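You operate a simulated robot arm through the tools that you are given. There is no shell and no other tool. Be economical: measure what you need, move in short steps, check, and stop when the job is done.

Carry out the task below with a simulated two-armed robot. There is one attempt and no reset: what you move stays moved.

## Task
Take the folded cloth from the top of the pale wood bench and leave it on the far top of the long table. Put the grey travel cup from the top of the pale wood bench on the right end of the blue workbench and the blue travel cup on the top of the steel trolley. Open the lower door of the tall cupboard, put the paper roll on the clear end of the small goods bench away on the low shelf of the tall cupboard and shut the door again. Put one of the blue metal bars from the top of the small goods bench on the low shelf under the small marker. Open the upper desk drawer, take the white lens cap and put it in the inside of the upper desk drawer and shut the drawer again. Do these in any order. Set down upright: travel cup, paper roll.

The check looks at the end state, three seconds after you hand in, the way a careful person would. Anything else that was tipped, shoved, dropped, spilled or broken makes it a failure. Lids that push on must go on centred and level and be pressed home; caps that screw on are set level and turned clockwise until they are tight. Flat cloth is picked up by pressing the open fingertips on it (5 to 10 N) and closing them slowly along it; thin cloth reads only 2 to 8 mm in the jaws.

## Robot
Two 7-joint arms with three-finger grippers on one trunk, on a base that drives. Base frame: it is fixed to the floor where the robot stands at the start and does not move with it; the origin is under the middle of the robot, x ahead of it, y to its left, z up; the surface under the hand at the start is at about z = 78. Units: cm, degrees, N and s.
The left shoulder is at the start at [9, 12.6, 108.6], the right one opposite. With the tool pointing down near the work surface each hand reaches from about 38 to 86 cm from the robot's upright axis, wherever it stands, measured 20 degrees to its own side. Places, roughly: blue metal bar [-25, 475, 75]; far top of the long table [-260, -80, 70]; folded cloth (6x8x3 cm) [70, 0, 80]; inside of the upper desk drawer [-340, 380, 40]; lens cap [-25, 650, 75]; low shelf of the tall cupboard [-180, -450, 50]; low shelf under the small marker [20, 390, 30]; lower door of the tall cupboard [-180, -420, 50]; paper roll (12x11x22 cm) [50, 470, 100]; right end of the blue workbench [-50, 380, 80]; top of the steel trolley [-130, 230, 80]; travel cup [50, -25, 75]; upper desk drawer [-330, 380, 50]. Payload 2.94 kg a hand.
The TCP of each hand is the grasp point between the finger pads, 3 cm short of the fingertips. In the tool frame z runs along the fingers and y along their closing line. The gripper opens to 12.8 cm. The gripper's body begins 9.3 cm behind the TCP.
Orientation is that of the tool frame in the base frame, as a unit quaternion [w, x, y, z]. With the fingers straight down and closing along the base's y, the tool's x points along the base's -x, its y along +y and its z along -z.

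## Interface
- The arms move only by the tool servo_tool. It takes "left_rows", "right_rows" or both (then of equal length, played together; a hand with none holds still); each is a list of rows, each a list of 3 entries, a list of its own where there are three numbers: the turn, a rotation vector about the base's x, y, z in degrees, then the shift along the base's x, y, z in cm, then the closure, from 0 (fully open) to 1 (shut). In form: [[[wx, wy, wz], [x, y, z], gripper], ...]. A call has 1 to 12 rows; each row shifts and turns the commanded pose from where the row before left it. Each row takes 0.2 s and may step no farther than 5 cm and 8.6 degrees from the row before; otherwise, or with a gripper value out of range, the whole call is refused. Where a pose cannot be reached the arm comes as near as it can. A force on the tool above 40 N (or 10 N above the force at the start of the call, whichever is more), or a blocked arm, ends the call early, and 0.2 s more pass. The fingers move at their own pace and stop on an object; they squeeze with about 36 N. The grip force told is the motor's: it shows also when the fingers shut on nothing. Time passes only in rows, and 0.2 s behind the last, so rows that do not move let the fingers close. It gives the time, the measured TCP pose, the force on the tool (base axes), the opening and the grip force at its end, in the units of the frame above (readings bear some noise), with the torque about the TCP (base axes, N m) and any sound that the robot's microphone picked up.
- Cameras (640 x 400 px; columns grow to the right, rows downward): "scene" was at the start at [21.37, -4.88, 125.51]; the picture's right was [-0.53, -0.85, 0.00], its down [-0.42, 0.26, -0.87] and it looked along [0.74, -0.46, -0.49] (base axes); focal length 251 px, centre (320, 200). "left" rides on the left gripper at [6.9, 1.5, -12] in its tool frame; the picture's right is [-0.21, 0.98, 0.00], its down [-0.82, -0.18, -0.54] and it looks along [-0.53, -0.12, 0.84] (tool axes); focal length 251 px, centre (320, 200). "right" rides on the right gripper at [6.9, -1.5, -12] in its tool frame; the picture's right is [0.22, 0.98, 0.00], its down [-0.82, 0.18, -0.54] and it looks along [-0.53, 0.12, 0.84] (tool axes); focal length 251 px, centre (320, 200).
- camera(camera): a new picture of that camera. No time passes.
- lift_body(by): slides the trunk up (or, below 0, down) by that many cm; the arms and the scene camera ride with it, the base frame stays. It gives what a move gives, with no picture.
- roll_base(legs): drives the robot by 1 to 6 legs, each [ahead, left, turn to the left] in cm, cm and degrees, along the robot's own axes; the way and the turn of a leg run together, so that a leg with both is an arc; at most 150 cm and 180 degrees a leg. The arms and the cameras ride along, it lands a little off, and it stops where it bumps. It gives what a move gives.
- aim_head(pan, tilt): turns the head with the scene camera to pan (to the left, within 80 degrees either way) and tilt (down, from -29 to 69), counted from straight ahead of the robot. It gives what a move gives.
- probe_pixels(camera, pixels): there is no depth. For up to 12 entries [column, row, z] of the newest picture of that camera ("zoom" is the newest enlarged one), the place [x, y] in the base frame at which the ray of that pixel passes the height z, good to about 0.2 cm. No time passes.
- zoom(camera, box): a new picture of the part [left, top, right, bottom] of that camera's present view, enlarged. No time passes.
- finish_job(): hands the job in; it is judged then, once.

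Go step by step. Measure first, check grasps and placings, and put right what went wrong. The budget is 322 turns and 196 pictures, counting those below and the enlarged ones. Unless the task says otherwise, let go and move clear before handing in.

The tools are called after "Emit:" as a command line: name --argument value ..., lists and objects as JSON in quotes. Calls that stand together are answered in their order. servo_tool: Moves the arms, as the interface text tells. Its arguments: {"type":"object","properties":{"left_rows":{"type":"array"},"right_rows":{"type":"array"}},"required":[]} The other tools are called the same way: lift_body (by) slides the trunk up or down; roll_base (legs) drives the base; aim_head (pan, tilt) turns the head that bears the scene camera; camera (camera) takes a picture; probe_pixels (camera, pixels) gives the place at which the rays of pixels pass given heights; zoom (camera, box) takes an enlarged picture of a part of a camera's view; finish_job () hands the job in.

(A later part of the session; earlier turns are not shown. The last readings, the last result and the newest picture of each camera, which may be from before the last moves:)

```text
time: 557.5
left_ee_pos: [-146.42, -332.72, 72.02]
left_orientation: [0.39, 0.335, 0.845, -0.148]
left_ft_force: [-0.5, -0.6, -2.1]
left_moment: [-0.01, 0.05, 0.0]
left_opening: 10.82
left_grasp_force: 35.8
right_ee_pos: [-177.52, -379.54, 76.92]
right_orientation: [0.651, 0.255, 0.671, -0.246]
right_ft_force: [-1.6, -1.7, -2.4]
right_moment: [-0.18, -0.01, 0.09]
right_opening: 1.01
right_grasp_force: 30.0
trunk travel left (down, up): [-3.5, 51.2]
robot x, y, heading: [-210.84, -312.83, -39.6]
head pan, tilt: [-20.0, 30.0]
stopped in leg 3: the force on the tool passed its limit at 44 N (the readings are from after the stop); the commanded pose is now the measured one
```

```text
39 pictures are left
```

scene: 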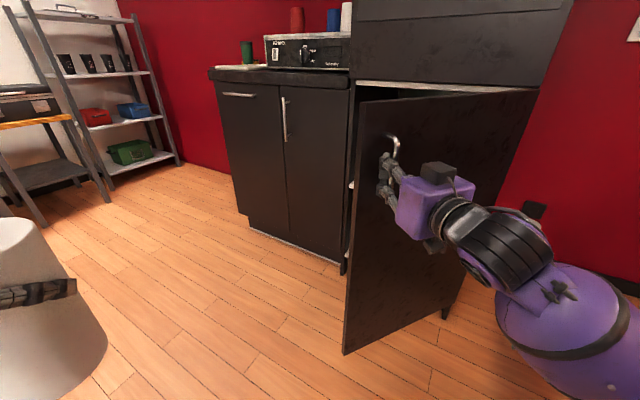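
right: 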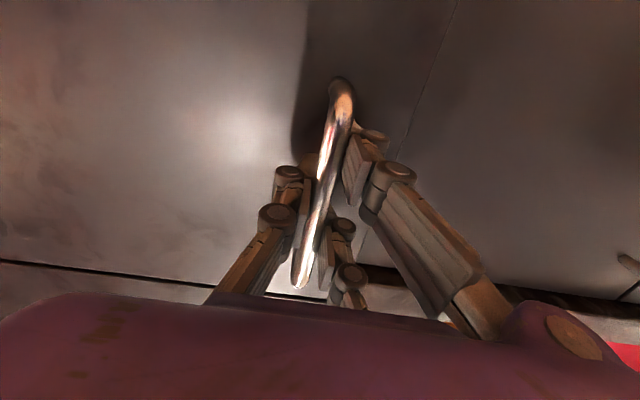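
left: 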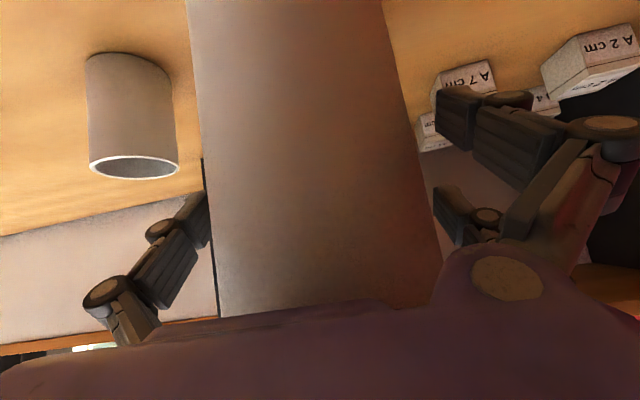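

The true hinge works out at (-199.3,-416.8). Continuing the arc with corrected legs.

Emit:
roll_base --legs '[[-6.36, -6.56, 5], [-6.36, -6.56, 5], [-6.36, -6.56, 5], [-6.36, -6.56, 5], [-6.36, -6.56, 5], [-6.36, -6.56, 5]]'

Emit:
camera --camera "scene"

```text
time: 563.0
left_ee_pos: [-194.2, -317.86, 72.01]
left_orientation: [0.414, 0.115, 0.902, -0.047]
left_ft_force: [0.3, 0.4, -2.0]
left_moment: [0.03, 0.0, -0.01]
left_opening: 10.83
left_grasp_force: 36.5
right_ee_pos: [-198.87, -373.23, 76.89]
right_orientation: [0.692, 0.075, 0.714, -0.071]
right_ft_force: [-0.6, 1.3, 2.6]
right_moment: [0.04, 0.49, -0.09]
right_opening: 1.0
right_grasp_force: 28.5
trunk travel left (down, up): [-3.5, 51.2]
robot x, y, heading: [-260.19, -331.22, -10.7]
head pan, tilt: [-20.0, 30.0]
stopped in leg 6: the force on the tool passed its limit at 41 N (the readings are from after the stop); the commanded pose is now the measured one
```

```text
38 pictures are left
```

scene: 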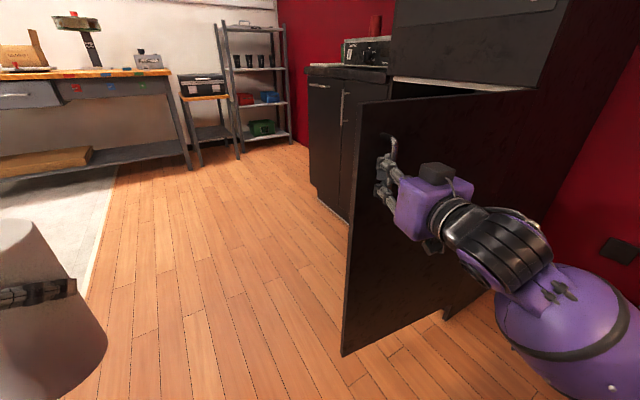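

Now ~85° open. A few more legs for a wider opening.

Emit:
roll_base --legs '[[-6.36, -6.56, 5], [-6.36, -6.56, 5], [-6.36, -6.56, 5], [-6.36, -6.56, 5]]'

Emit:
servo_tool --right_rows '[[[0, 0, 0], [0, 0, 0], 0.7], [[0, 0, 0], [0, 0, 0], 0.4], [[0, 0, 0], [0, 0, 0], 0.2], [[0, 0, 0], [0, 0, 0], 0.2]]'

```text
time: 565.2
left_ee_pos: [-207.58, -317.98, 71.5]
left_orientation: [0.414, 0.038, 0.909, -0.012]
left_ft_force: [-1.2, 0.4, -0.9]
left_moment: [-0.02, 0.0, 0.02]
left_opening: 10.83
left_grasp_force: 36.1
right_ee_pos: [-202.61, -373.13, 76.29]
right_orientation: [0.693, 0.012, 0.721, -0.01]
right_ft_force: [-1.4, 5.8, -10.1]
right_moment: [-0.36, -0.86, -0.06]
right_opening: 0.98
right_grasp_force: 27.8
trunk travel left (down, up): [-3.5, 51.2]
robot x, y, heading: [-271.02, -342.15, -1.0]
head pan, tilt: [-20.0, 30.0]
stopped in leg 2: the robot was blocked; the commanded pose is now the measured one
```

```text
time: 566.2
left_ee_pos: [-207.59, -317.95, 71.28]
left_orientation: [0.414, 0.037, 0.909, -0.011]
left_ft_force: [-0.7, 0.3, -1.1]
left_moment: [0.0, 0.02, 0.01]
left_opening: 10.82
left_grasp_force: 36.0
right_ee_pos: [-202.49, -373.23, 76.32]
right_orientation: [0.693, 0.014, 0.72, -0.012]
right_ft_force: [-0.8, -0.1, -0.3]
right_moment: [0.01, -0.01, -0.01]
right_opening: 10.27
right_grasp_force: 0.1
trunk travel left (down, up): [-3.5, 51.2]
robot x, y, heading: [-270.83, -342.36, -1.0]
head pan, tilt: [-20.0, 30.0]
```

Door is fully open (~92°) and the handle released. Retracting the right hand and strafing clear of the door.

Emit:
servo_tool --right_rows '[[[0, 0, 0], [-4, 0, 0], 0], [[0, 0, 0], [-4, 0, 0], 0]]'

Emit:
roll_base --legs '[[0, 62, 0], [115, 0, 0], [0, 0, -105]]'

Emit:
aim_head --pan 0 --tilt 30

Emit:
camera --camera "scene"

```text
time: 566.8
left_ee_pos: [-207.54, -317.88, 71.36]
left_orientation: [0.414, 0.038, 0.909, -0.012]
left_ft_force: [0.3, -0.3, -1.6]
left_moment: [-0.01, -0.03, 0.01]
left_opening: 10.84
left_grasp_force: 36.4
right_ee_pos: [-203.67, -373.19, 76.39]
right_orientation: [0.693, 0.013, 0.721, -0.012]
right_ft_force: [-0.2, 0.0, -1.1]
right_moment: [0.01, 0.02, 0.0]
right_opening: 12.81
right_grasp_force: 0.0
right hand out of reach, approached as far as the arm can: row 1, 2
trunk travel left (down, up): [-3.5, 51.2]
robot x, y, heading: [-271.4, -342.54, -0.9]
head pan, tilt: [-20.0, 30.0]
```

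```text
time: 568.0
left_ee_pos: [-207.68, -316.3, 71.61]
left_orientation: [0.414, 0.036, 0.91, -0.01]
left_ft_force: [-0.1, 0.3, -2.4]
left_moment: [0.02, 0.06, 0.02]
left_opening: 10.83
left_grasp_force: 35.9
right_ee_pos: [-203.38, -371.54, 76.66]
right_orientation: [0.695, 0.012, 0.719, -0.009]
right_ft_force: [0.8, 0.0, -0.4]
right_moment: [0.01, -0.01, -0.04]
right_opening: 12.8
right_grasp_force: 0.0
trunk travel left (down, up): [-3.5, 51.2]
robot x, y, heading: [-270.79, -340.93, -0.7]
head pan, tilt: [-20.0, 30.0]
stopped in leg 1: the robot was blocked; the commanded pose is now the measured one
```

```text
time: 568.8
left_ee_pos: [-207.69, -316.32, 71.63]
left_orientation: [0.415, 0.036, 0.909, -0.009]
left_ft_force: [0.3, -1.2, -1.7]
left_moment: [0.01, 0.0, 0.02]
left_opening: 10.84
left_grasp_force: 35.7
right_ee_pos: [-203.59, -371.64, 76.5]
right_orientation: [0.694, 0.012, 0.72, -0.009]
right_ft_force: [-0.2, 0.3, -0.7]
right_moment: [-0.01, 0.03, -0.02]
right_opening: 12.82
right_grasp_force: 0.0
trunk travel left (down, up): [-3.5, 51.2]
robot x, y, heading: [-270.51, -340.76, -0.7]
head pan, tilt: [0.0, 30.0]
```

```text
37 pictures are left
```

scene: 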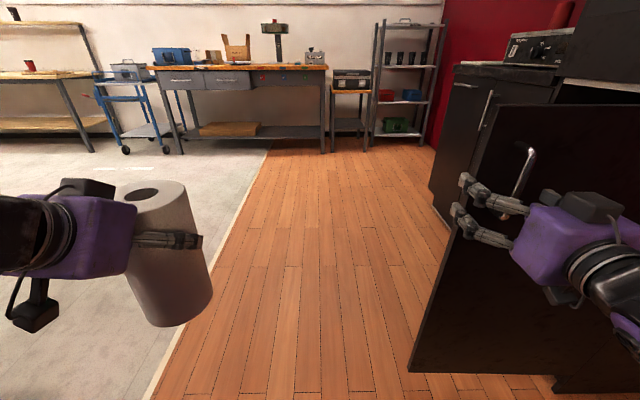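

The right fingers still straddle the handle, so I must back away (-x) first.

Emit:
roll_base --legs '[[-12, 0, 0]]'

```text
time: 569.5
left_ee_pos: [-207.77, -316.18, 71.59]
left_orientation: [0.416, 0.036, 0.909, -0.01]
left_ft_force: [0.9, 0.1, -1.5]
left_moment: [-0.01, 0.02, 0.0]
left_opening: 10.84
left_grasp_force: 36.0
right_ee_pos: [-203.44, -371.65, 76.6]
right_orientation: [0.695, 0.01, 0.719, -0.008]
right_ft_force: [0.6, 0.1, -0.7]
right_moment: [0.0, 0.0, 0.02]
right_opening: 12.81
right_grasp_force: 0.0
trunk travel left (down, up): [-3.5, 51.2]
robot x, y, heading: [-270.52, -340.92, -0.7]
head pan, tilt: [0.0, 30.0]
stopped in leg 1: the robot was blocked; the commanded pose is now the measured one
```

Blocked behind as well (kitchen unit). I'll raise the trunk 22 cm to lift the fingers above the handle, then strafe.

Emit:
lift_body --by 22

Emit:
roll_base --legs '[[0, 20, 0]]'

Emit:
camera --camera "scene"

```text
time: 571.9
left_ee_pos: [-206.53, -316.28, 92.84]
left_orientation: [0.41, 0.035, 0.911, -0.009]
left_ft_force: [0.8, -0.1, -2.5]
left_moment: [-0.01, -0.01, 0.02]
left_opening: 10.84
left_grasp_force: 35.7
right_ee_pos: [-202.23, -371.46, 97.86]
right_orientation: [0.691, 0.011, 0.723, -0.008]
right_ft_force: [0.8, 0.5, 0.4]
right_moment: [-0.03, 0.01, 0.0]
right_opening: 12.82
right_grasp_force: 0.1
trunk travel left (down, up): [-25.5, 29.2]
robot x, y, heading: [-270.86, -340.75, -0.6]
head pan, tilt: [0.0, 30.0]
```

```text
time: 572.9
left_ee_pos: [-206.92, -314.23, 93.34]
left_orientation: [0.412, 0.032, 0.911, -0.007]
left_ft_force: [0.3, 0.9, -2.0]
left_moment: [-0.02, 0.02, -0.02]
left_opening: 10.84
left_grasp_force: 35.9
right_ee_pos: [-202.14, -369.62, 98.26]
right_orientation: [0.693, 0.008, 0.721, -0.005]
right_ft_force: [0.8, 0.5, 0.3]
right_moment: [-0.02, 0.05, -0.05]
right_opening: 12.8
right_grasp_force: 0.0
trunk travel left (down, up): [-25.5, 29.2]
robot x, y, heading: [-270.68, -339.44, -0.1]
head pan, tilt: [0.0, 30.0]
stopped in leg 1: the robot was blocked; the commanded pose is now the measured one
```

```text
36 pictures are left
```

scene: 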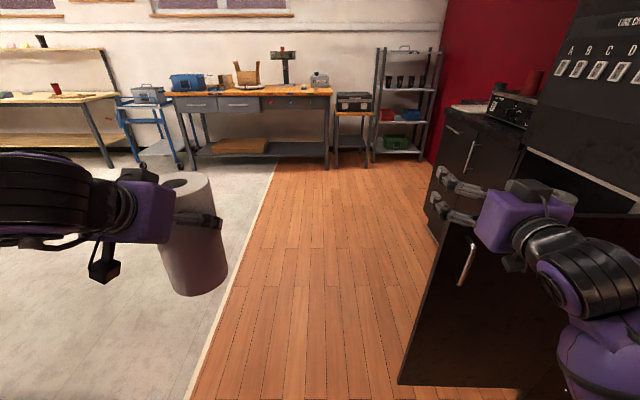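

Hands are above the door now; the base is touching the wall corner at left-rear. I'll raise 8 cm more, move ahead 20 cm, then strafe left.

Emit:
lift_body --by 8

Emit:
roll_base --legs '[[20, 0, 0], [0, 65, 0]]'

```text
time: 574.1
left_ee_pos: [-205.81, -314.21, 101.52]
left_orientation: [0.414, 0.032, 0.91, -0.007]
left_ft_force: [-0.1, 0.6, -1.8]
left_moment: [0.01, 0.01, -0.02]
left_opening: 10.83
left_grasp_force: 36.0
right_ee_pos: [-201.05, -369.51, 106.58]
right_orientation: [0.694, 0.01, 0.72, -0.007]
right_ft_force: [-0.2, -0.3, -0.4]
right_moment: [-0.02, 0.01, -0.02]
right_opening: 12.8
right_grasp_force: 0.3
trunk travel left (down, up): [-33.5, 21.2]
robot x, y, heading: [-268.65, -339.29, -0.3]
head pan, tilt: [0.0, 30.0]
```

```text
time: 580.2
left_ee_pos: [-198.61, -257.12, 102.07]
left_orientation: [0.419, 0.025, 0.907, -0.007]
left_ft_force: [-0.3, 1.0, -2.1]
left_moment: [-0.05, 0.01, -0.08]
left_opening: 10.85
left_grasp_force: 35.7
right_ee_pos: [-193.29, -312.42, 107.25]
right_orientation: [0.698, 0.004, 0.716, -0.003]
right_ft_force: [-0.4, 0.1, 0.2]
right_moment: [0.01, 0.05, -0.09]
right_opening: 12.78
right_grasp_force: 0.0
trunk travel left (down, up): [-33.5, 21.2]
robot x, y, heading: [-261.03, -283.55, 0.6]
head pan, tilt: [0.0, 30.0]
stopped in leg 2: the robot was blocked; the commanded pose is now the measured one
```

Emit:
roll_base --legs '[[115, 0, 0], [0, 0, -105]]'

Emit:
aim_head --pan -5 --tilt 30

Emit:
camera --camera "scene"

```text
time: 581.0
left_ee_pos: [-198.37, -257.46, 102.02]
left_orientation: [0.417, 0.027, 0.908, -0.006]
left_ft_force: [0.5, -1.1, -2.0]
left_moment: [0.02, 0.02, 0.01]
left_opening: 10.81
left_grasp_force: 35.9
right_ee_pos: [-192.92, -312.64, 107.06]
right_orientation: [0.696, 0.004, 0.718, -0.002]
right_ft_force: [-0.1, -0.7, 0.8]
right_moment: [0.01, -0.01, 0.02]
right_opening: 12.81
right_grasp_force: 0.1
trunk travel left (down, up): [-33.5, 21.2]
robot x, y, heading: [-260.29, -283.55, 0.7]
head pan, tilt: [0.0, 30.0]
stopped in leg 1: the robot was blocked; the commanded pose is now the measured one
```

```text
time: 581.6
left_ee_pos: [-198.58, -257.28, 102.06]
left_orientation: [0.418, 0.027, 0.908, -0.006]
left_ft_force: [0.0, 0.1, -1.7]
left_moment: [-0.02, -0.03, -0.01]
left_opening: 10.82
left_grasp_force: 36.3
right_ee_pos: [-192.93, -312.61, 107.04]
right_orientation: [0.698, 0.004, 0.717, -0.002]
right_ft_force: [-0.6, -0.7, -0.4]
right_moment: [0.03, 0.03, -0.02]
right_opening: 12.79
right_grasp_force: 0.0
trunk travel left (down, up): [-33.5, 21.2]
robot x, y, heading: [-260.54, -283.68, 0.6]
head pan, tilt: [-5.0, 30.0]
```

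```text
35 pictures are left
```

scene: 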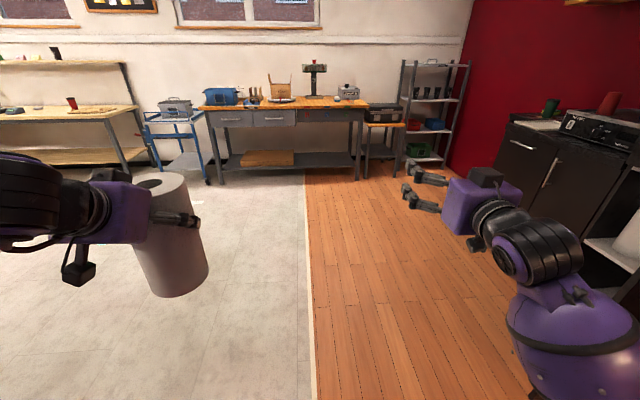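

Something invisible from here blocks the robot; looking to the left side.

Emit:
aim_head --pan 75 --tilt 40

Emit:
camera --camera "scene"

```text
time: 583.2
left_ee_pos: [-198.6, -257.4, 102.02]
left_orientation: [0.418, 0.025, 0.908, -0.005]
left_ft_force: [-0.1, -0.1, -1.5]
left_moment: [-0.02, 0.03, -0.01]
left_opening: 10.82
left_grasp_force: 36.0
right_ee_pos: [-192.97, -312.65, 106.97]
right_orientation: [0.697, 0.004, 0.717, -0.001]
right_ft_force: [-0.1, 0.0, -0.4]
right_moment: [-0.01, -0.01, 0.03]
right_opening: 12.77
right_grasp_force: 0.1
trunk travel left (down, up): [-33.5, 21.2]
robot x, y, heading: [-260.51, -283.38, 0.8]
head pan, tilt: [75.0, 40.0]
```

```text
34 pictures are left
```

scene: 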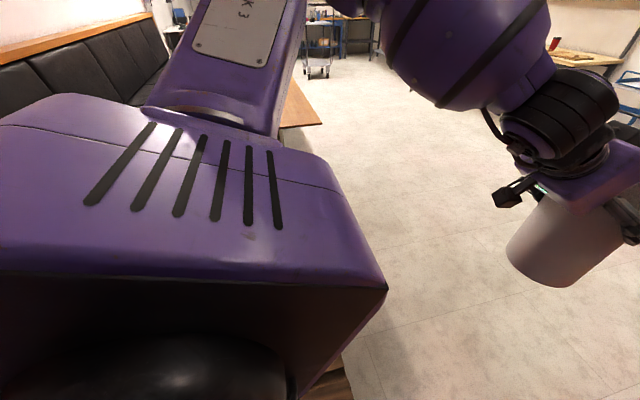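

The base is touching a low crate on its left. Moving slightly right (-y) first, then ahead.

Emit:
roll_base --legs '[[0, -5, 0], [100, 0, 0]]'

```text
time: 585.6
left_ee_pos: [-190.08, -262.4, 102.02]
left_orientation: [0.417, 0.023, 0.909, -0.004]
left_ft_force: [0.1, -0.2, -1.8]
left_moment: [-0.02, 0.02, -0.01]
left_opening: 10.83
left_grasp_force: 36.2
right_ee_pos: [-184.08, -317.52, 106.97]
right_orientation: [0.697, 0.002, 0.717, 0.0]
right_ft_force: [0.3, 0.2, -0.3]
right_moment: [-0.02, 0.03, 0.0]
right_opening: 12.81
right_grasp_force: 0.1
trunk travel left (down, up): [-33.5, 21.2]
robot x, y, heading: [-251.93, -288.75, 0.7]
head pan, tilt: [75.0, 40.0]
stopped in leg 2: the robot was blocked; the commanded pose is now the measured one
```

Still blocked; looking straight down in front of the base.

Emit:
aim_head --pan 20 --tilt 69

Emit:
camera --camera "scene"

```text
time: 586.8
left_ee_pos: [-190.0, -262.44, 102.05]
left_orientation: [0.418, 0.024, 0.908, -0.005]
left_ft_force: [-1.0, -0.8, -0.6]
left_moment: [0.02, -0.01, 0.03]
left_opening: 10.86
left_grasp_force: 36.0
right_ee_pos: [-184.07, -317.52, 107.09]
right_orientation: [0.698, 0.002, 0.716, 0.0]
right_ft_force: [-0.2, 0.1, 0.4]
right_moment: [-0.03, 0.02, 0.0]
right_opening: 12.81
right_grasp_force: 0.2
trunk travel left (down, up): [-33.5, 21.2]
robot x, y, heading: [-251.58, -288.94, 1.0]
head pan, tilt: [20.0, 68.8]
```

```text
33 pictures are left
```

scene: 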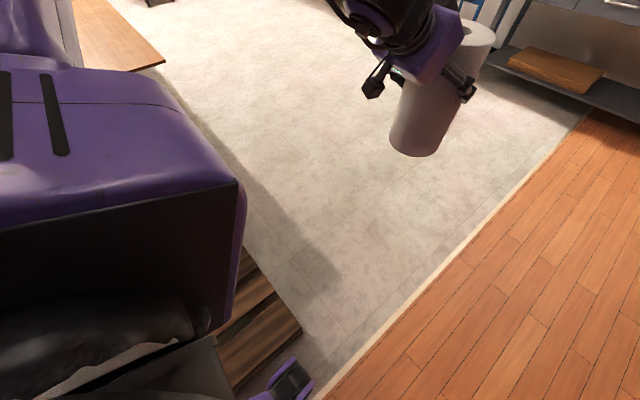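

A pallet with sacks touches the base on the left. Moving right 13 cm, then ahead.

Emit:
roll_base --legs '[[0, -14, 0], [100, 0, 0]]'

```text
time: 593.5
left_ee_pos: [-88.92, -275.64, 102.08]
left_orientation: [0.417, 0.028, 0.908, -0.007]
left_ft_force: [0.6, -0.5, -1.3]
left_moment: [-0.02, 0.0, -0.03]
left_opening: 10.83
left_grasp_force: 36.5
right_ee_pos: [-83.54, -330.9, 107.0]
right_orientation: [0.697, 0.005, 0.717, -0.003]
right_ft_force: [0.0, -1.2, 0.1]
right_moment: [0.01, 0.01, 0.02]
right_opening: 12.77
right_grasp_force: 0.0
trunk travel left (down, up): [-33.5, 21.2]
robot x, y, heading: [-151.09, -301.41, 0.7]
head pan, tilt: [20.0, 68.8]
```

Emit:
roll_base --legs '[[0, 0, -103]]'

Emit:
aim_head --pan -5 --tilt 35

Emit:
camera --camera "scene"

```text
time: 598.3
left_ee_pos: [-139.27, -367.87, 102.01]
left_orientation: [0.256, 0.726, 0.546, -0.33]
left_ft_force: [0.7, 0.4, -1.7]
left_moment: [0.02, 0.05, -0.01]
left_opening: 10.87
left_grasp_force: 35.8
right_ee_pos: [-194.32, -361.11, 107.02]
right_orientation: [0.435, 0.562, 0.445, -0.545]
right_ft_force: [-0.1, -0.1, 0.1]
right_moment: [0.01, 0.02, -0.01]
right_opening: 12.79
right_grasp_force: 0.0
trunk travel left (down, up): [-33.5, 21.2]
robot x, y, heading: [-151.07, -301.86, -102.1]
head pan, tilt: [20.0, 68.8]
```

```text
time: 599.3
left_ee_pos: [-139.22, -367.87, 101.89]
left_orientation: [0.256, 0.726, 0.546, -0.33]
left_ft_force: [-0.5, -0.5, -2.8]
left_moment: [0.0, 0.04, -0.02]
left_opening: 10.83
left_grasp_force: 36.4
right_ee_pos: [-194.37, -361.06, 106.98]
right_orientation: [0.433, 0.563, 0.445, -0.545]
right_ft_force: [0.7, 0.2, -0.4]
right_moment: [0.02, 0.01, -0.01]
right_opening: 12.79
right_grasp_force: 0.1
trunk travel left (down, up): [-33.5, 21.2]
robot x, y, heading: [-151.07, -301.79, -102.0]
head pan, tilt: [-5.0, 35.0]
```

```text
32 pictures are left
```

scene: 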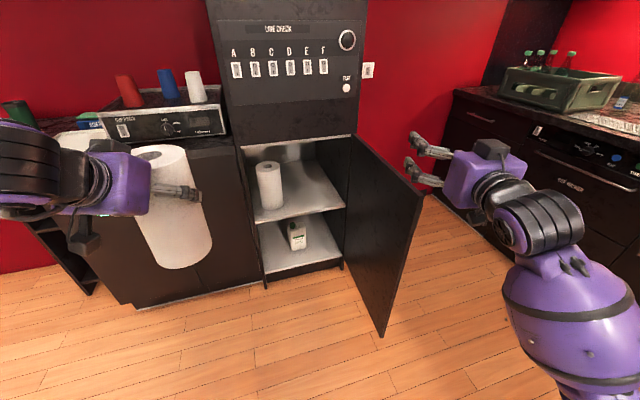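

The door is open: a shelf with a roll at (270,185) and a bottom with a bottle. Measuring the shelf height and free space.

Emit:
probe_pixels --camera "scene" --pixels '[[300, 215, 50], [300, 215, 45], [300, 215, 40], [310, 262, 10], [270, 206, 45], [270, 165, 67], [255, 222, 45], [345, 208, 45], [300, 135, 85], [330, 180, 45], [382, 337, 2]]'

Emit:
zoom --camera "scene" --box '[220, 120, 440, 290]'

```text
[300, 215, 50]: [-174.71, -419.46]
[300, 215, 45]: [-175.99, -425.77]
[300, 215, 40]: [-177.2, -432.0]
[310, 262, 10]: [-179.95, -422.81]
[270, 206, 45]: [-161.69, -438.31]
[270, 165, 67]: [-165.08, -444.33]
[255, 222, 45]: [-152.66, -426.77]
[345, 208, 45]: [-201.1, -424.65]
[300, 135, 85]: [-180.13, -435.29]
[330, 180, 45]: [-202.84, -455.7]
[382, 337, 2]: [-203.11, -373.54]
```

```text
2.35 times, centred on (330, 205) of scene
```

zoom: 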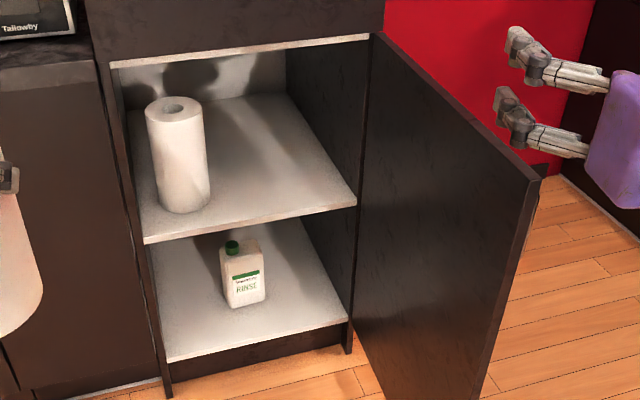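

The target is the free right part of this shelf (z≈49.5), about (-183,-432). I'll turn to -120° and move up so the left arm reaches in diagonally, keeping the base clear of the open door.

Emit:
roll_base --legs '[[0, 0, -18], [33, 19, 0]]'

Emit:
servo_tool --left_rows '[[[0, 0, 0], [-3, 0, -3], 1], [[0, 0, 0], [-3, 0, -3.5], 1], [[0, 0, 0], [-3, 0, -3.5], 1], [[0, 0, 0], [-3, 0, -3.5], 1], [[0, 0, 0], [-3, 0, -3.5], 1], [[0, 0, 0], [-2, 0, -3.5], 1], [[0, 0, 0], [0, 0, -4], 1], [[0, 0, 0], [0, 0, -4], 1], [[0, 0, 0], [0, 0, -4], 1]]'

Emit:
camera --camera "scene"

```text
time: 602.7
left_ee_pos: [-160.95, -406.42, 101.93]
left_orientation: [0.199, 0.804, 0.423, -0.367]
left_ft_force: [-0.1, 0.4, -2.3]
left_moment: [-0.02, 0.01, -0.01]
left_opening: 10.86
left_grasp_force: 36.3
right_ee_pos: [-210.95, -382.71, 106.92]
right_orientation: [0.34, 0.627, 0.348, -0.608]
right_ft_force: [-0.2, -0.1, 0.8]
right_moment: [0.02, 0.01, -0.02]
right_opening: 12.8
right_grasp_force: 0.0
trunk travel left (down, up): [-33.5, 21.2]
robot x, y, heading: [-150.88, -339.85, -120.6]
head pan, tilt: [-5.0, 35.0]
```

```text
time: 604.7
left_ee_pos: [-169.79, -406.52, 78.39]
left_orientation: [0.199, 0.804, 0.423, -0.367]
left_ft_force: [-0.2, 0.0, -1.7]
left_moment: [0.04, 0.03, -0.02]
left_opening: 10.83
left_grasp_force: 35.5
left hand out of reach, approached as far as the arm can: row 5, 6, 7, 8, 9
right_ee_pos: [-211.01, -382.64, 106.98]
right_orientation: [0.342, 0.626, 0.349, -0.608]
right_ft_force: [-0.4, 0.1, 0.2]
right_moment: [-0.02, 0.03, 0.01]
right_opening: 12.8
right_grasp_force: 0.0
trunk travel left (down, up): [-33.5, 21.2]
robot x, y, heading: [-150.98, -339.87, -120.4]
head pan, tilt: [-5.0, 35.0]
```

```text
30 pictures are left
```

scene: 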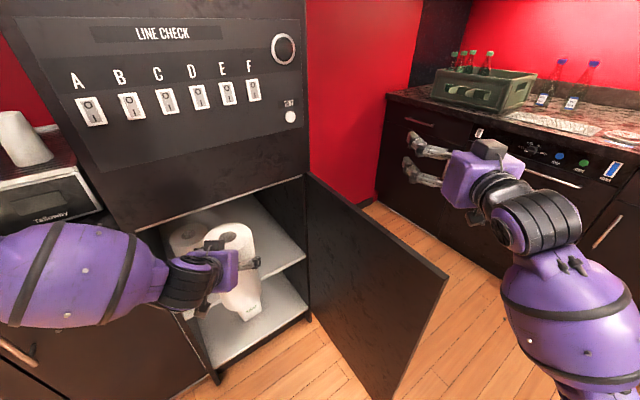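

The roll is aligned but 14 cm too high. Moving the right hand clear of the door edge, then lowering the trunk 14 cm.

Emit:
servo_tool --right_rows '[[[0, 0, 0], [-2, 4, 0], 0], [[0, 0, 0], [-2, 4, 0], 0], [[0, 0, 0], [-2, 4, 0], 0], [[0, 0, 0], [-2, 4, 0], 0]]'

Emit:
lift_body --by -13

Emit:
camera --camera "scene"

```text
time: 605.7
left_ee_pos: [-169.8, -406.39, 78.56]
left_orientation: [0.2, 0.805, 0.423, -0.365]
left_ft_force: [0.9, 0.5, -1.4]
left_moment: [0.0, 0.02, -0.02]
left_opening: 10.83
left_grasp_force: 36.1
right_ee_pos: [-218.84, -366.72, 107.06]
right_orientation: [0.342, 0.626, 0.35, -0.608]
right_ft_force: [0.0, 1.0, 0.6]
right_moment: [0.03, -0.01, -0.01]
right_opening: 12.81
right_grasp_force: 0.1
trunk travel left (down, up): [-33.5, 21.2]
robot x, y, heading: [-151.39, -339.68, -120.4]
head pan, tilt: [-5.0, 35.0]
```

```text
time: 607.3
left_ee_pos: [-169.69, -405.95, 61.57]
left_orientation: [0.182, 0.817, 0.431, -0.336]
left_ft_force: [-0.5, -0.4, -1.7]
left_moment: [0.02, 0.02, -0.01]
left_opening: 10.83
left_grasp_force: 36.0
right_ee_pos: [-219.03, -366.61, 94.12]
right_orientation: [0.34, 0.627, 0.348, -0.608]
right_ft_force: [-0.4, -0.3, 0.5]
right_moment: [0.05, -0.01, -0.02]
right_opening: 12.81
right_grasp_force: 0.1
trunk travel left (down, up): [-20.5, 34.2]
robot x, y, heading: [-151.03, -340.27, -120.5]
head pan, tilt: [-5.0, 35.0]
```

```text
29 pictures are left
```

scene: 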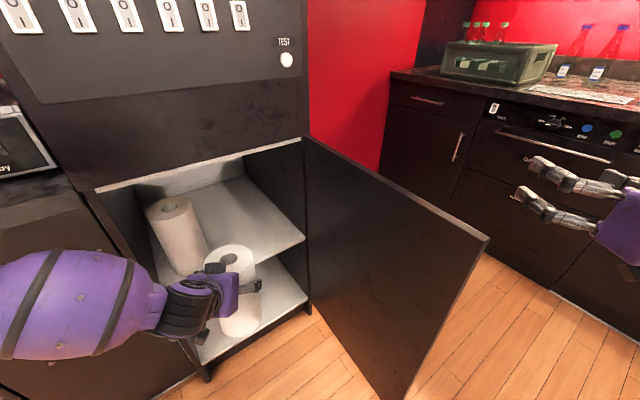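

The roll is now slightly low and tilted back ~4.5°. Correcting pitch, raising to z≈66, and shifting to x≈-181.

Emit:
servo_tool --left_rows '[[[-3.9, 2.3, 0], [0, 1, 3], 1], [[0, 0, 0], [-3, 0, 1.5], 1], [[0, 0, 0], [-3, 0, 0], 1], [[0, 0, 0], [-3, 0, 0], 1], [[0, 0, 0], [-3, 0, 0], 1]]'

Emit:
camera --camera "scene"

```text
time: 608.5
left_ee_pos: [-175.13, -405.64, 69.0]
left_orientation: [0.202, 0.803, 0.423, -0.367]
left_ft_force: [-0.9, 0.5, -2.3]
left_moment: [0.03, -0.02, -0.01]
left_opening: 10.79
left_grasp_force: 35.8
left hand out of reach, approached as far as the arm can: row 1, 3, 4, 5
right_ee_pos: [-218.9, -366.65, 93.99]
right_orientation: [0.341, 0.626, 0.349, -0.608]
right_ft_force: [-0.2, -0.3, 0.0]
right_moment: [-0.01, -0.02, -0.01]
right_opening: 12.8
right_grasp_force: 0.0
trunk travel left (down, up): [-20.5, 34.2]
robot x, y, heading: [-151.37, -340.03, -120.5]
head pan, tilt: [-5.0, 35.0]
```

```text
28 pictures are left
```

scene: 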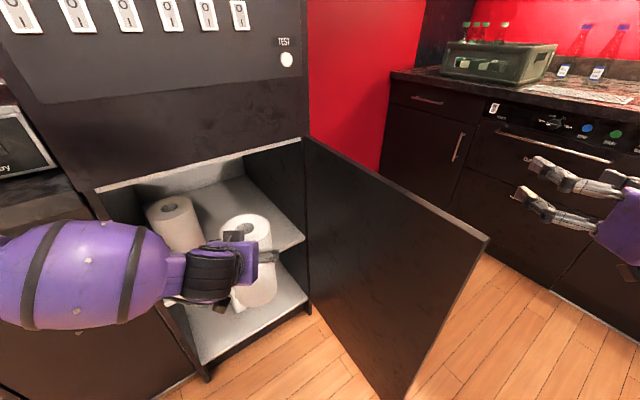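

Bottom is at z≈55, above the shelf. Driving the roll into the compartment in two steps.

Emit:
roll_base --legs '[[13, 3, 0]]'

Emit:
camera --camera "scene"

```text
time: 609.8
left_ee_pos: [-179.22, -418.3, 68.98]
left_orientation: [0.201, 0.804, 0.423, -0.366]
left_ft_force: [0.5, -0.4, -3.1]
left_moment: [0.01, -0.01, 0.0]
left_opening: 10.84
left_grasp_force: 36.2
right_ee_pos: [-223.06, -379.24, 93.98]
right_orientation: [0.34, 0.628, 0.348, -0.608]
right_ft_force: [-0.3, -0.6, -0.2]
right_moment: [0.01, 0.01, -0.02]
right_opening: 12.8
right_grasp_force: 0.1
trunk travel left (down, up): [-20.5, 34.2]
robot x, y, heading: [-155.38, -352.71, -120.7]
head pan, tilt: [-5.0, 35.0]
```

```text
27 pictures are left
```

scene: 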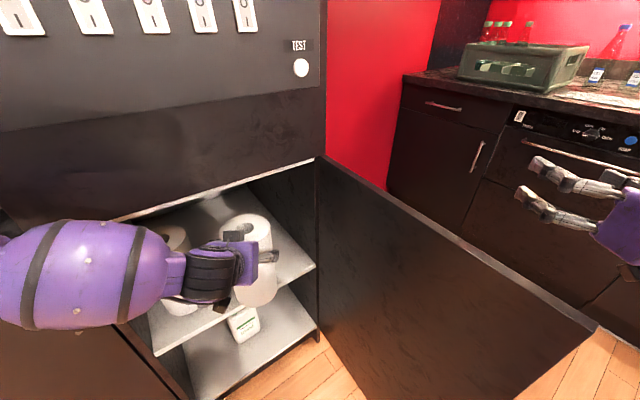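

Good. Raising the right hand further from the door, then the second step.

Emit:
servo_tool --right_rows '[[[0, 0, 0], [0, 3, 4], 0], [[0, 0, 0], [0, 3, 4], 0], [[0, 0, 0], [0, 3, 4], 0]]'

Emit:
roll_base --legs '[[13, 3, 0]]'

Emit:
camera --camera "scene"

```text
time: 610.6
left_ee_pos: [-179.08, -418.29, 69.03]
left_orientation: [0.201, 0.804, 0.423, -0.367]
left_ft_force: [0.0, -1.1, -2.3]
left_moment: [0.02, 0.02, 0.03]
left_opening: 10.84
left_grasp_force: 36.2
right_ee_pos: [-222.9, -370.01, 106.1]
right_orientation: [0.34, 0.627, 0.349, -0.608]
right_ft_force: [0.8, 0.1, 1.0]
right_moment: [0.03, -0.01, 0.04]
right_opening: 12.81
right_grasp_force: 0.1
trunk travel left (down, up): [-20.5, 34.2]
robot x, y, heading: [-154.87, -352.95, -120.8]
head pan, tilt: [-5.0, 35.0]
```

```text
time: 611.6
left_ee_pos: [-180.47, -421.28, 68.92]
left_orientation: [0.192, 0.811, 0.417, -0.363]
left_ft_force: [0.5, -0.5, -2.0]
left_moment: [-0.01, -0.01, -0.03]
left_opening: 10.85
left_grasp_force: 36.2
right_ee_pos: [-224.14, -375.09, 106.15]
right_orientation: [0.346, 0.623, 0.351, -0.607]
right_ft_force: [0.5, 0.4, -0.2]
right_moment: [-0.01, 0.01, 0.02]
right_opening: 12.78
right_grasp_force: 0.1
trunk travel left (down, up): [-20.5, 34.2]
robot x, y, heading: [-156.46, -357.67, -120.2]
head pan, tilt: [-5.0, 35.0]
stopped in leg 1: the robot was blocked; the commanded pose is now the measured one
```

```text
26 pictures are left
```

scene: 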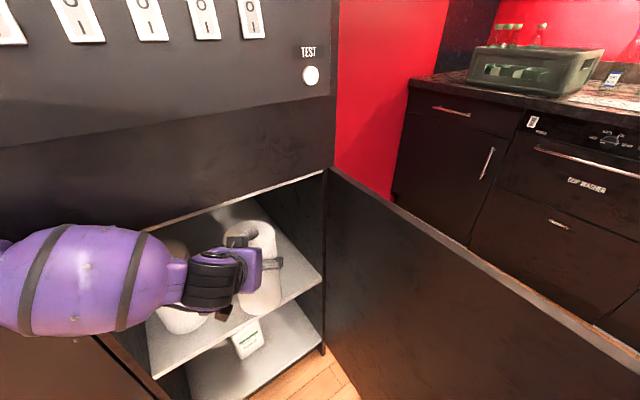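

The left elbow touches the low cabinet. I'll back off, turn 15° left and shift right for a straighter approach.

Emit:
roll_base --legs '[[-22, 0, 0], [0, 0, 15], [0, -26, 0]]'

Emit:
camera --camera "scene"

```text
time: 616.6
left_ee_pos: [-176.62, -400.45, 68.11]
left_orientation: [0.237, 0.748, 0.524, -0.33]
left_ft_force: [-0.2, 0.0, -2.3]
left_moment: [0.02, -0.01, 0.0]
left_opening: 10.83
left_grasp_force: 36.1
right_ee_pos: [-231.15, -367.76, 105.98]
right_orientation: [0.421, 0.573, 0.432, -0.556]
right_ft_force: [-0.5, 0.3, 0.4]
right_moment: [0.02, 0.01, -0.03]
right_opening: 12.81
right_grasp_force: 0.1
trunk travel left (down, up): [-20.5, 34.2]
robot x, y, heading: [-170.69, -332.07, -104.7]
head pan, tilt: [-5.0, 35.0]
```

```text
25 pictures are left
```

scene: 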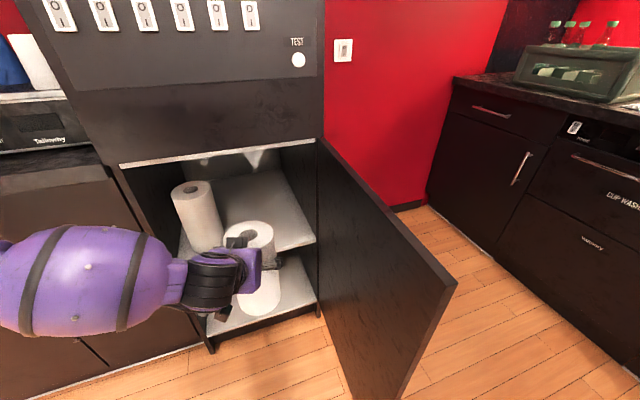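

Positioned well. Driving ahead 17 cm, then extending the arm.

Emit:
roll_base --legs '[[17, 0, 0]]'

Emit:
servo_tool --left_rows '[[[0, 0, 0], [-0.3, -3, 0], 1], [[0, 0, 0], [-0.3, -3, 0], 1], [[0, 0, 0], [-0.3, -3, 0], 1], [[0, 0, 0], [-0.3, -3, 0], 1], [[0, 0, 0], [-0.3, -2, 0], 1]]'

Emit:
camera --camera "scene"

```text
time: 618.1
left_ee_pos: [-180.83, -416.65, 68.06]
left_orientation: [0.236, 0.748, 0.525, -0.33]
left_ft_force: [0.7, -0.5, -1.3]
left_moment: [0.03, 0.01, 0.0]
left_opening: 10.85
left_grasp_force: 35.8
right_ee_pos: [-235.43, -384.1, 106.15]
right_orientation: [0.42, 0.573, 0.432, -0.555]
right_ft_force: [0.3, -0.7, -0.3]
right_moment: [-0.01, 0.0, -0.03]
right_opening: 12.83
right_grasp_force: 0.1
trunk travel left (down, up): [-20.5, 34.2]
robot x, y, heading: [-175.32, -348.22, -104.5]
head pan, tilt: [-5.0, 35.0]
```

```text
time: 619.3
left_ee_pos: [-179.3, -425.3, 69.26]
left_orientation: [0.235, 0.749, 0.524, -0.33]
left_ft_force: [0.0, 0.7, -1.7]
left_moment: [0.0, -0.04, -0.03]
left_opening: 10.84
left_grasp_force: 36.2
left hand out of reach, approached as far as the arm can: row 1, 2, 3, 4, 5
right_ee_pos: [-235.57, -384.04, 106.09]
right_orientation: [0.421, 0.572, 0.432, -0.555]
right_ft_force: [-0.4, 0.1, 0.5]
right_moment: [-0.01, 0.01, 0.0]
right_opening: 12.81
right_grasp_force: 0.1
trunk travel left (down, up): [-20.5, 34.2]
robot x, y, heading: [-175.15, -348.59, -104.9]
head pan, tilt: [-5.0, 35.0]
```

```text
24 pictures are left
```

scene: 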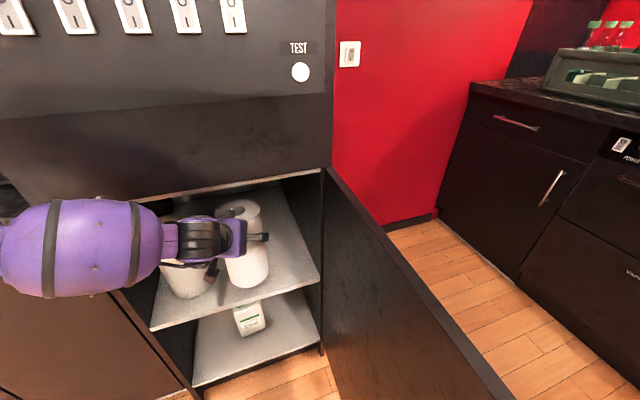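

Almost in. One more 4 cm nudge.

Emit:
roll_base --legs '[[4, 1.5, 0]]'

Emit:
servo_tool --left_rows '[[[0, 0, 0], [0, 0, -1.5], 1], [[0, 0, 0], [0, 0, -1], 1], [[0, 0, 0], [0, 0, -0.7], 1], [[0, 0, 0], [0, 0, -0.7], 1], [[0, 0, 0], [0, 0, 0], 1]]'

Emit:
zoom --camera "scene" --box '[120, 160, 340, 360]'

```text
time: 620.2
left_ee_pos: [-178.75, -429.39, 69.32]
left_orientation: [0.235, 0.749, 0.524, -0.33]
left_ft_force: [1.3, 0.4, -1.3]
left_moment: [0.0, -0.02, 0.01]
left_opening: 10.83
left_grasp_force: 36.3
right_ee_pos: [-235.07, -388.15, 105.99]
right_orientation: [0.421, 0.573, 0.433, -0.555]
right_ft_force: [-0.3, 0.2, -0.3]
right_moment: [0.01, 0.0, 0.01]
right_opening: 12.81
right_grasp_force: 0.1
trunk travel left (down, up): [-20.5, 34.2]
robot x, y, heading: [-174.37, -352.83, -104.7]
head pan, tilt: [-5.0, 35.0]
```

```text
time: 621.4
left_ee_pos: [-178.25, -428.97, 68.29]
left_orientation: [0.235, 0.749, 0.524, -0.331]
left_ft_force: [-0.9, -0.6, -1.7]
left_moment: [0.03, 0.0, 0.04]
left_opening: 10.84
left_grasp_force: 36.1
left hand out of reach, approached as far as the arm can: row 1, 2, 3
right_ee_pos: [-235.09, -388.18, 106.01]
right_orientation: [0.422, 0.572, 0.433, -0.555]
right_ft_force: [0.1, 0.4, 0.7]
right_moment: [0.02, 0.02, 0.02]
right_opening: 12.78
right_grasp_force: 0.1
trunk travel left (down, up): [-20.5, 34.2]
robot x, y, heading: [-174.51, -352.53, -104.9]
head pan, tilt: [-5.0, 35.0]
```

```text
2.00 times, centred on (230, 260) of scene
```

zoom: 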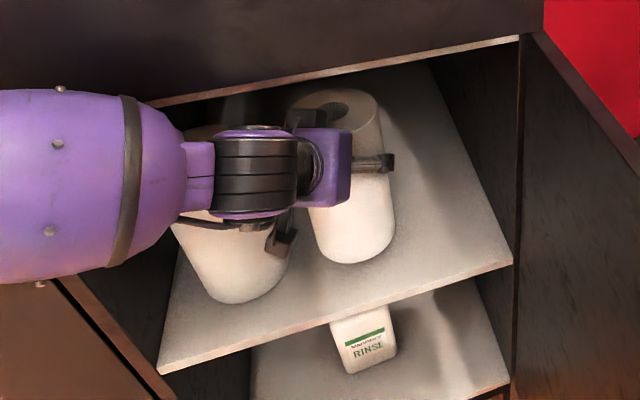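

The roll is over the shelf; the arm is at its lower limit, so I lower with the trunk.

Emit:
lift_body --by -3

Emit:
lift_body --by -1

```text
time: 622.1
left_ee_pos: [-178.54, -429.08, 65.76]
left_orientation: [0.238, 0.747, 0.523, -0.335]
left_ft_force: [-2.3, -4.0, 21.7]
left_moment: [-1.25, 0.73, 0.04]
left_opening: 10.82
left_grasp_force: 36.2
right_ee_pos: [-235.15, -387.83, 103.2]
right_orientation: [0.422, 0.571, 0.432, -0.556]
right_ft_force: [0.6, 1.2, -1.0]
right_moment: [0.01, 0.01, 0.04]
right_opening: 12.81
right_grasp_force: 0.1
trunk travel left (down, up): [-17.5, 37.2]
robot x, y, heading: [-174.93, -353.07, -104.6]
head pan, tilt: [-5.0, 35.0]
```

```text
time: 622.5
left_ee_pos: [-178.54, -429.48, 65.74]
left_orientation: [0.238, 0.746, 0.522, -0.337]
left_ft_force: [1.0, 4.6, 13.7]
left_moment: [0.72, -0.67, 0.15]
left_opening: 10.87
left_grasp_force: 35.7
right_ee_pos: [-235.05, -388.13, 102.76]
right_orientation: [0.42, 0.573, 0.432, -0.556]
right_ft_force: [0.1, 0.4, -0.2]
right_moment: [-0.03, 0.0, -0.01]
right_opening: 12.79
right_grasp_force: 0.2
trunk travel left (down, up): [-17.2, 37.5]
robot x, y, heading: [-174.61, -352.43, -104.8]
head pan, tilt: [-5.0, 35.0]
stopped: the force on the tool passed its limit at 47 N (the readings are from after the stop); the commanded pose is now the measured one
```

On the shelf now. Opening the fingers fully and checking before withdrawing.

Emit:
servo_tool --left_rows '[[[0, 0, 0], [0, 0, 0], 0.6], [[0, 0, 0], [0, 0, 0], 0.12], [[0, 0, 0], [0, 0, 0], 0.06], [[0, 0, 0], [0, 0, 0], 0], [[0, 0, 0], [0, 0, 0], 0]]'

Emit:
zoom --camera "scene" --box '[120, 160, 340, 360]'

Emit:
camera --camera "left"

```text
time: 623.7
left_ee_pos: [-178.5, -429.27, 65.62]
left_orientation: [0.238, 0.747, 0.522, -0.336]
left_ft_force: [-1.4, 1.3, 16.1]
left_moment: [0.59, -0.36, 0.06]
left_opening: 12.78
left_grasp_force: 0.1
right_ee_pos: [-234.94, -388.03, 102.84]
right_orientation: [0.421, 0.572, 0.432, -0.555]
right_ft_force: [-0.5, 0.3, -0.1]
right_moment: [-0.03, -0.04, -0.02]
right_opening: 12.78
right_grasp_force: 0.0
trunk travel left (down, up): [-17.2, 37.5]
robot x, y, heading: [-174.6, -352.63, -104.6]
head pan, tilt: [-5.0, 35.0]
```

```text
2.00 times, centred on (230, 260) of scene
```

zoom: 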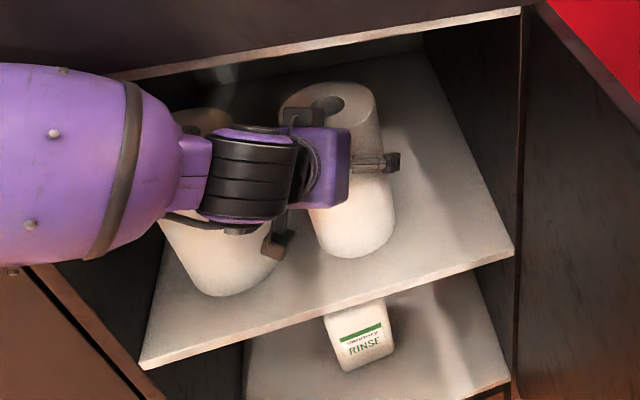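

```text
21 pictures are left
```

left: 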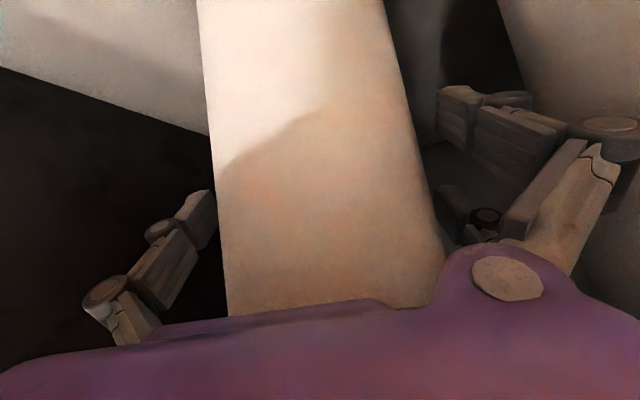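

Fingers are open; a residual upward force suggests the palm rests on the roll's rim. Raising 1 cm, then backing out straight.

Emit:
lift_body --by 1

Emit:
roll_base --legs '[[-20, 0, 0]]'

Emit:
camera --camera "scene"

```text
time: 624.3
left_ee_pos: [-178.51, -429.43, 66.36]
left_orientation: [0.237, 0.747, 0.523, -0.334]
left_ft_force: [0.2, 0.3, -0.2]
left_moment: [-0.06, 0.0, -0.01]
left_opening: 12.82
left_grasp_force: 0.0
right_ee_pos: [-235.07, -388.2, 103.68]
right_orientation: [0.42, 0.573, 0.432, -0.555]
right_ft_force: [-0.4, 0.3, 0.4]
right_moment: [0.02, -0.02, 0.0]
right_opening: 12.81
right_grasp_force: 0.1
trunk travel left (down, up): [-18.2, 36.5]
robot x, y, heading: [-174.9, -352.83, -104.9]
head pan, tilt: [-5.0, 35.0]
```

```text
time: 625.9
left_ee_pos: [-173.35, -409.96, 66.58]
left_orientation: [0.239, 0.746, 0.524, -0.335]
left_ft_force: [1.2, -0.2, 1.3]
left_moment: [0.0, 0.04, -0.01]
left_opening: 12.81
left_grasp_force: 0.1
right_ee_pos: [-229.89, -368.79, 103.71]
right_orientation: [0.421, 0.572, 0.433, -0.555]
right_ft_force: [0.2, 0.8, -0.1]
right_moment: [-0.01, 0.01, -0.02]
right_opening: 12.79
right_grasp_force: 0.1
trunk travel left (down, up): [-18.2, 36.5]
robot x, y, heading: [-169.49, -333.0, -104.6]
head pan, tilt: [-5.0, 35.0]
```

```text
20 pictures are left
```

scene: 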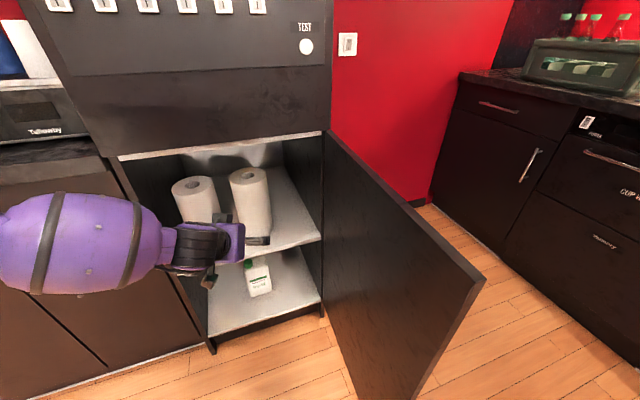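

Both rolls stand upright on the shelf. To shut the door I'll take the left hand out of the door's sweep and push the door's outer face with the closed right hand.

Emit:
servo_tool --left_rows '[[[0, 0, 0], [1, 2, 4], 0], [[0, 0, 0], [2, 2, 4], 0], [[0, 0, 0], [3, 2, 3.3], 0], [[0, 0, 0], [3, 2, 3.3], 0], [[0, 0, 0], [3, 2, 3.3], 0], [[0, 0, 0], [3, 2, 3.3], 0], [[0, 0, 0], [3, 2, 3.3], 0], [[0, 0, 0], [3, 2, 3.3], 0], [[0, 0, 0], [3, 2, 2], 0]]'

Emit:
servo_tool --right_rows '[[[0, 0, 0], [0, 0, -3], 1], [[0, 0, 0], [0, 0, -3], 1], [[0, 0, 0], [0, 0, -3], 1], [[0, 0, 0], [0, 0, -3], 1], [[0, 0, 0], [0, 0, -3], 1]]'

Emit:
lift_body --by -13

```text
time: 627.9
left_ee_pos: [-149.16, -391.77, 96.33]
left_orientation: [0.238, 0.746, 0.524, -0.335]
left_ft_force: [0.7, -0.5, -0.7]
left_moment: [-0.01, -0.04, -0.01]
left_opening: 12.81
left_grasp_force: 0.1
right_ee_pos: [-229.74, -368.76, 103.8]
right_orientation: [0.421, 0.572, 0.433, -0.555]
right_ft_force: [-0.9, 0.2, 1.0]
right_moment: [0.01, -0.04, 0.01]
right_opening: 12.79
right_grasp_force: 0.0
trunk travel left (down, up): [-18.2, 36.5]
robot x, y, heading: [-169.48, -333.18, -104.4]
head pan, tilt: [-5.0, 35.0]
```

```text
time: 629.1
left_ee_pos: [-149.32, -391.93, 96.43]
left_orientation: [0.238, 0.746, 0.523, -0.335]
left_ft_force: [-0.4, 0.3, 0.0]
left_moment: [0.01, -0.01, -0.01]
left_opening: 12.8
left_grasp_force: 0.0
right_ee_pos: [-229.78, -368.93, 88.7]
right_orientation: [0.421, 0.572, 0.433, -0.555]
right_ft_force: [0.1, -0.3, -0.1]
right_moment: [-0.01, 0.01, -0.03]
right_opening: 0.0
right_grasp_force: 3.2
trunk travel left (down, up): [-18.2, 36.5]
robot x, y, heading: [-169.86, -333.85, -104.6]
head pan, tilt: [-5.0, 35.0]
```

```text
time: 630.7
left_ee_pos: [-149.2, -392.03, 83.26]
left_orientation: [0.238, 0.747, 0.523, -0.335]
left_ft_force: [-0.1, 0.6, -0.3]
left_moment: [0.04, -0.01, -0.01]
left_opening: 12.79
left_grasp_force: 0.1
right_ee_pos: [-229.94, -368.86, 75.76]
right_orientation: [0.421, 0.572, 0.433, -0.555]
right_ft_force: [0.5, 0.6, -0.1]
right_moment: [0.0, 0.01, 0.03]
right_opening: 0.0
right_grasp_force: 3.3
trunk travel left (down, up): [-5.2, 49.5]
robot x, y, heading: [-169.4, -333.63, -104.6]
head pan, tilt: [-5.0, 35.0]
```

Emit:
roll_base --legs '[[13, 0, 0], [0, 30, 0]]'

Emit:
camera --camera "scene"

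```text
time: 632.1
left_ee_pos: [-152.82, -404.89, 83.39]
left_orientation: [0.238, 0.747, 0.523, -0.335]
left_ft_force: [0.6, 0.3, 0.9]
left_moment: [0.0, 0.0, -0.04]
left_opening: 12.8
left_grasp_force: 0.1
right_ee_pos: [-233.38, -381.63, 75.67]
right_orientation: [0.42, 0.573, 0.432, -0.555]
right_ft_force: [-0.4, 0.7, -0.3]
right_moment: [-0.02, 0.02, 0.03]
right_opening: 0.01
right_grasp_force: 3.2
trunk travel left (down, up): [-5.2, 49.5]
robot x, y, heading: [-172.92, -346.43, -104.8]
head pan, tilt: [-5.0, 35.0]
stopped in leg 1: the robot was blocked; the commanded pose is now the measured one
```

```text
19 pictures are left
```

scene: 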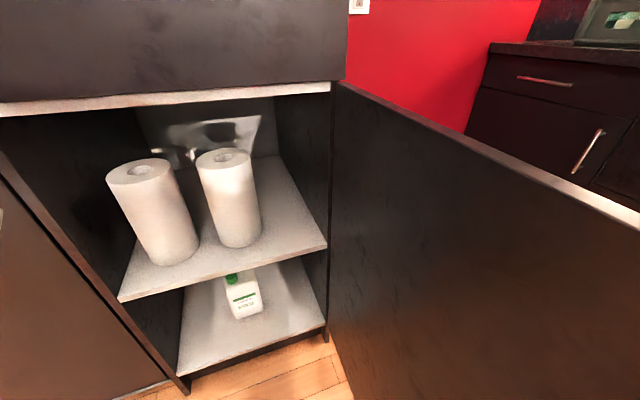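

The placed roll stands upright. Now strafing left to push the door.

Emit:
roll_base --legs '[[0, 30, 0]]'

Emit:
camera --camera "scene"

```text
time: 633.0
left_ee_pos: [-152.05, -405.0, 83.37]
left_orientation: [0.239, 0.747, 0.521, -0.337]
left_ft_force: [-0.4, -0.2, 0.7]
left_moment: [0.0, -0.03, -0.01]
left_opening: 12.8
left_grasp_force: 0.1
right_ee_pos: [-232.74, -381.38, 75.68]
right_orientation: [0.419, 0.574, 0.431, -0.556]
right_ft_force: [-0.3, 0.3, -1.2]
right_moment: [-0.04, 0.01, 0.02]
right_opening: 0.0
right_grasp_force: 3.8
trunk travel left (down, up): [-5.2, 49.5]
robot x, y, heading: [-171.98, -346.26, -104.8]
head pan, tilt: [-5.0, 35.0]
stopped in leg 1: the robot was blocked; the commanded pose is now the measured one
```

```text
18 pictures are left
```

scene: 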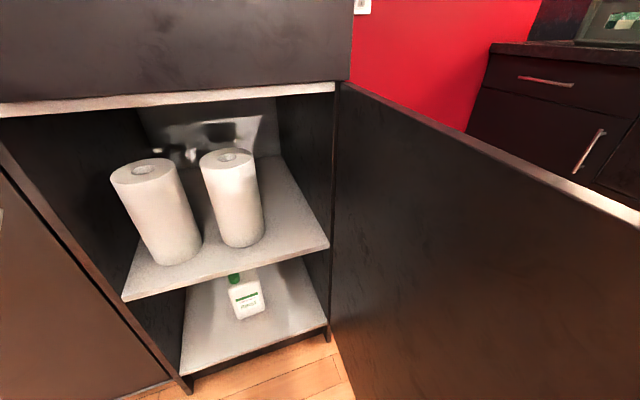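

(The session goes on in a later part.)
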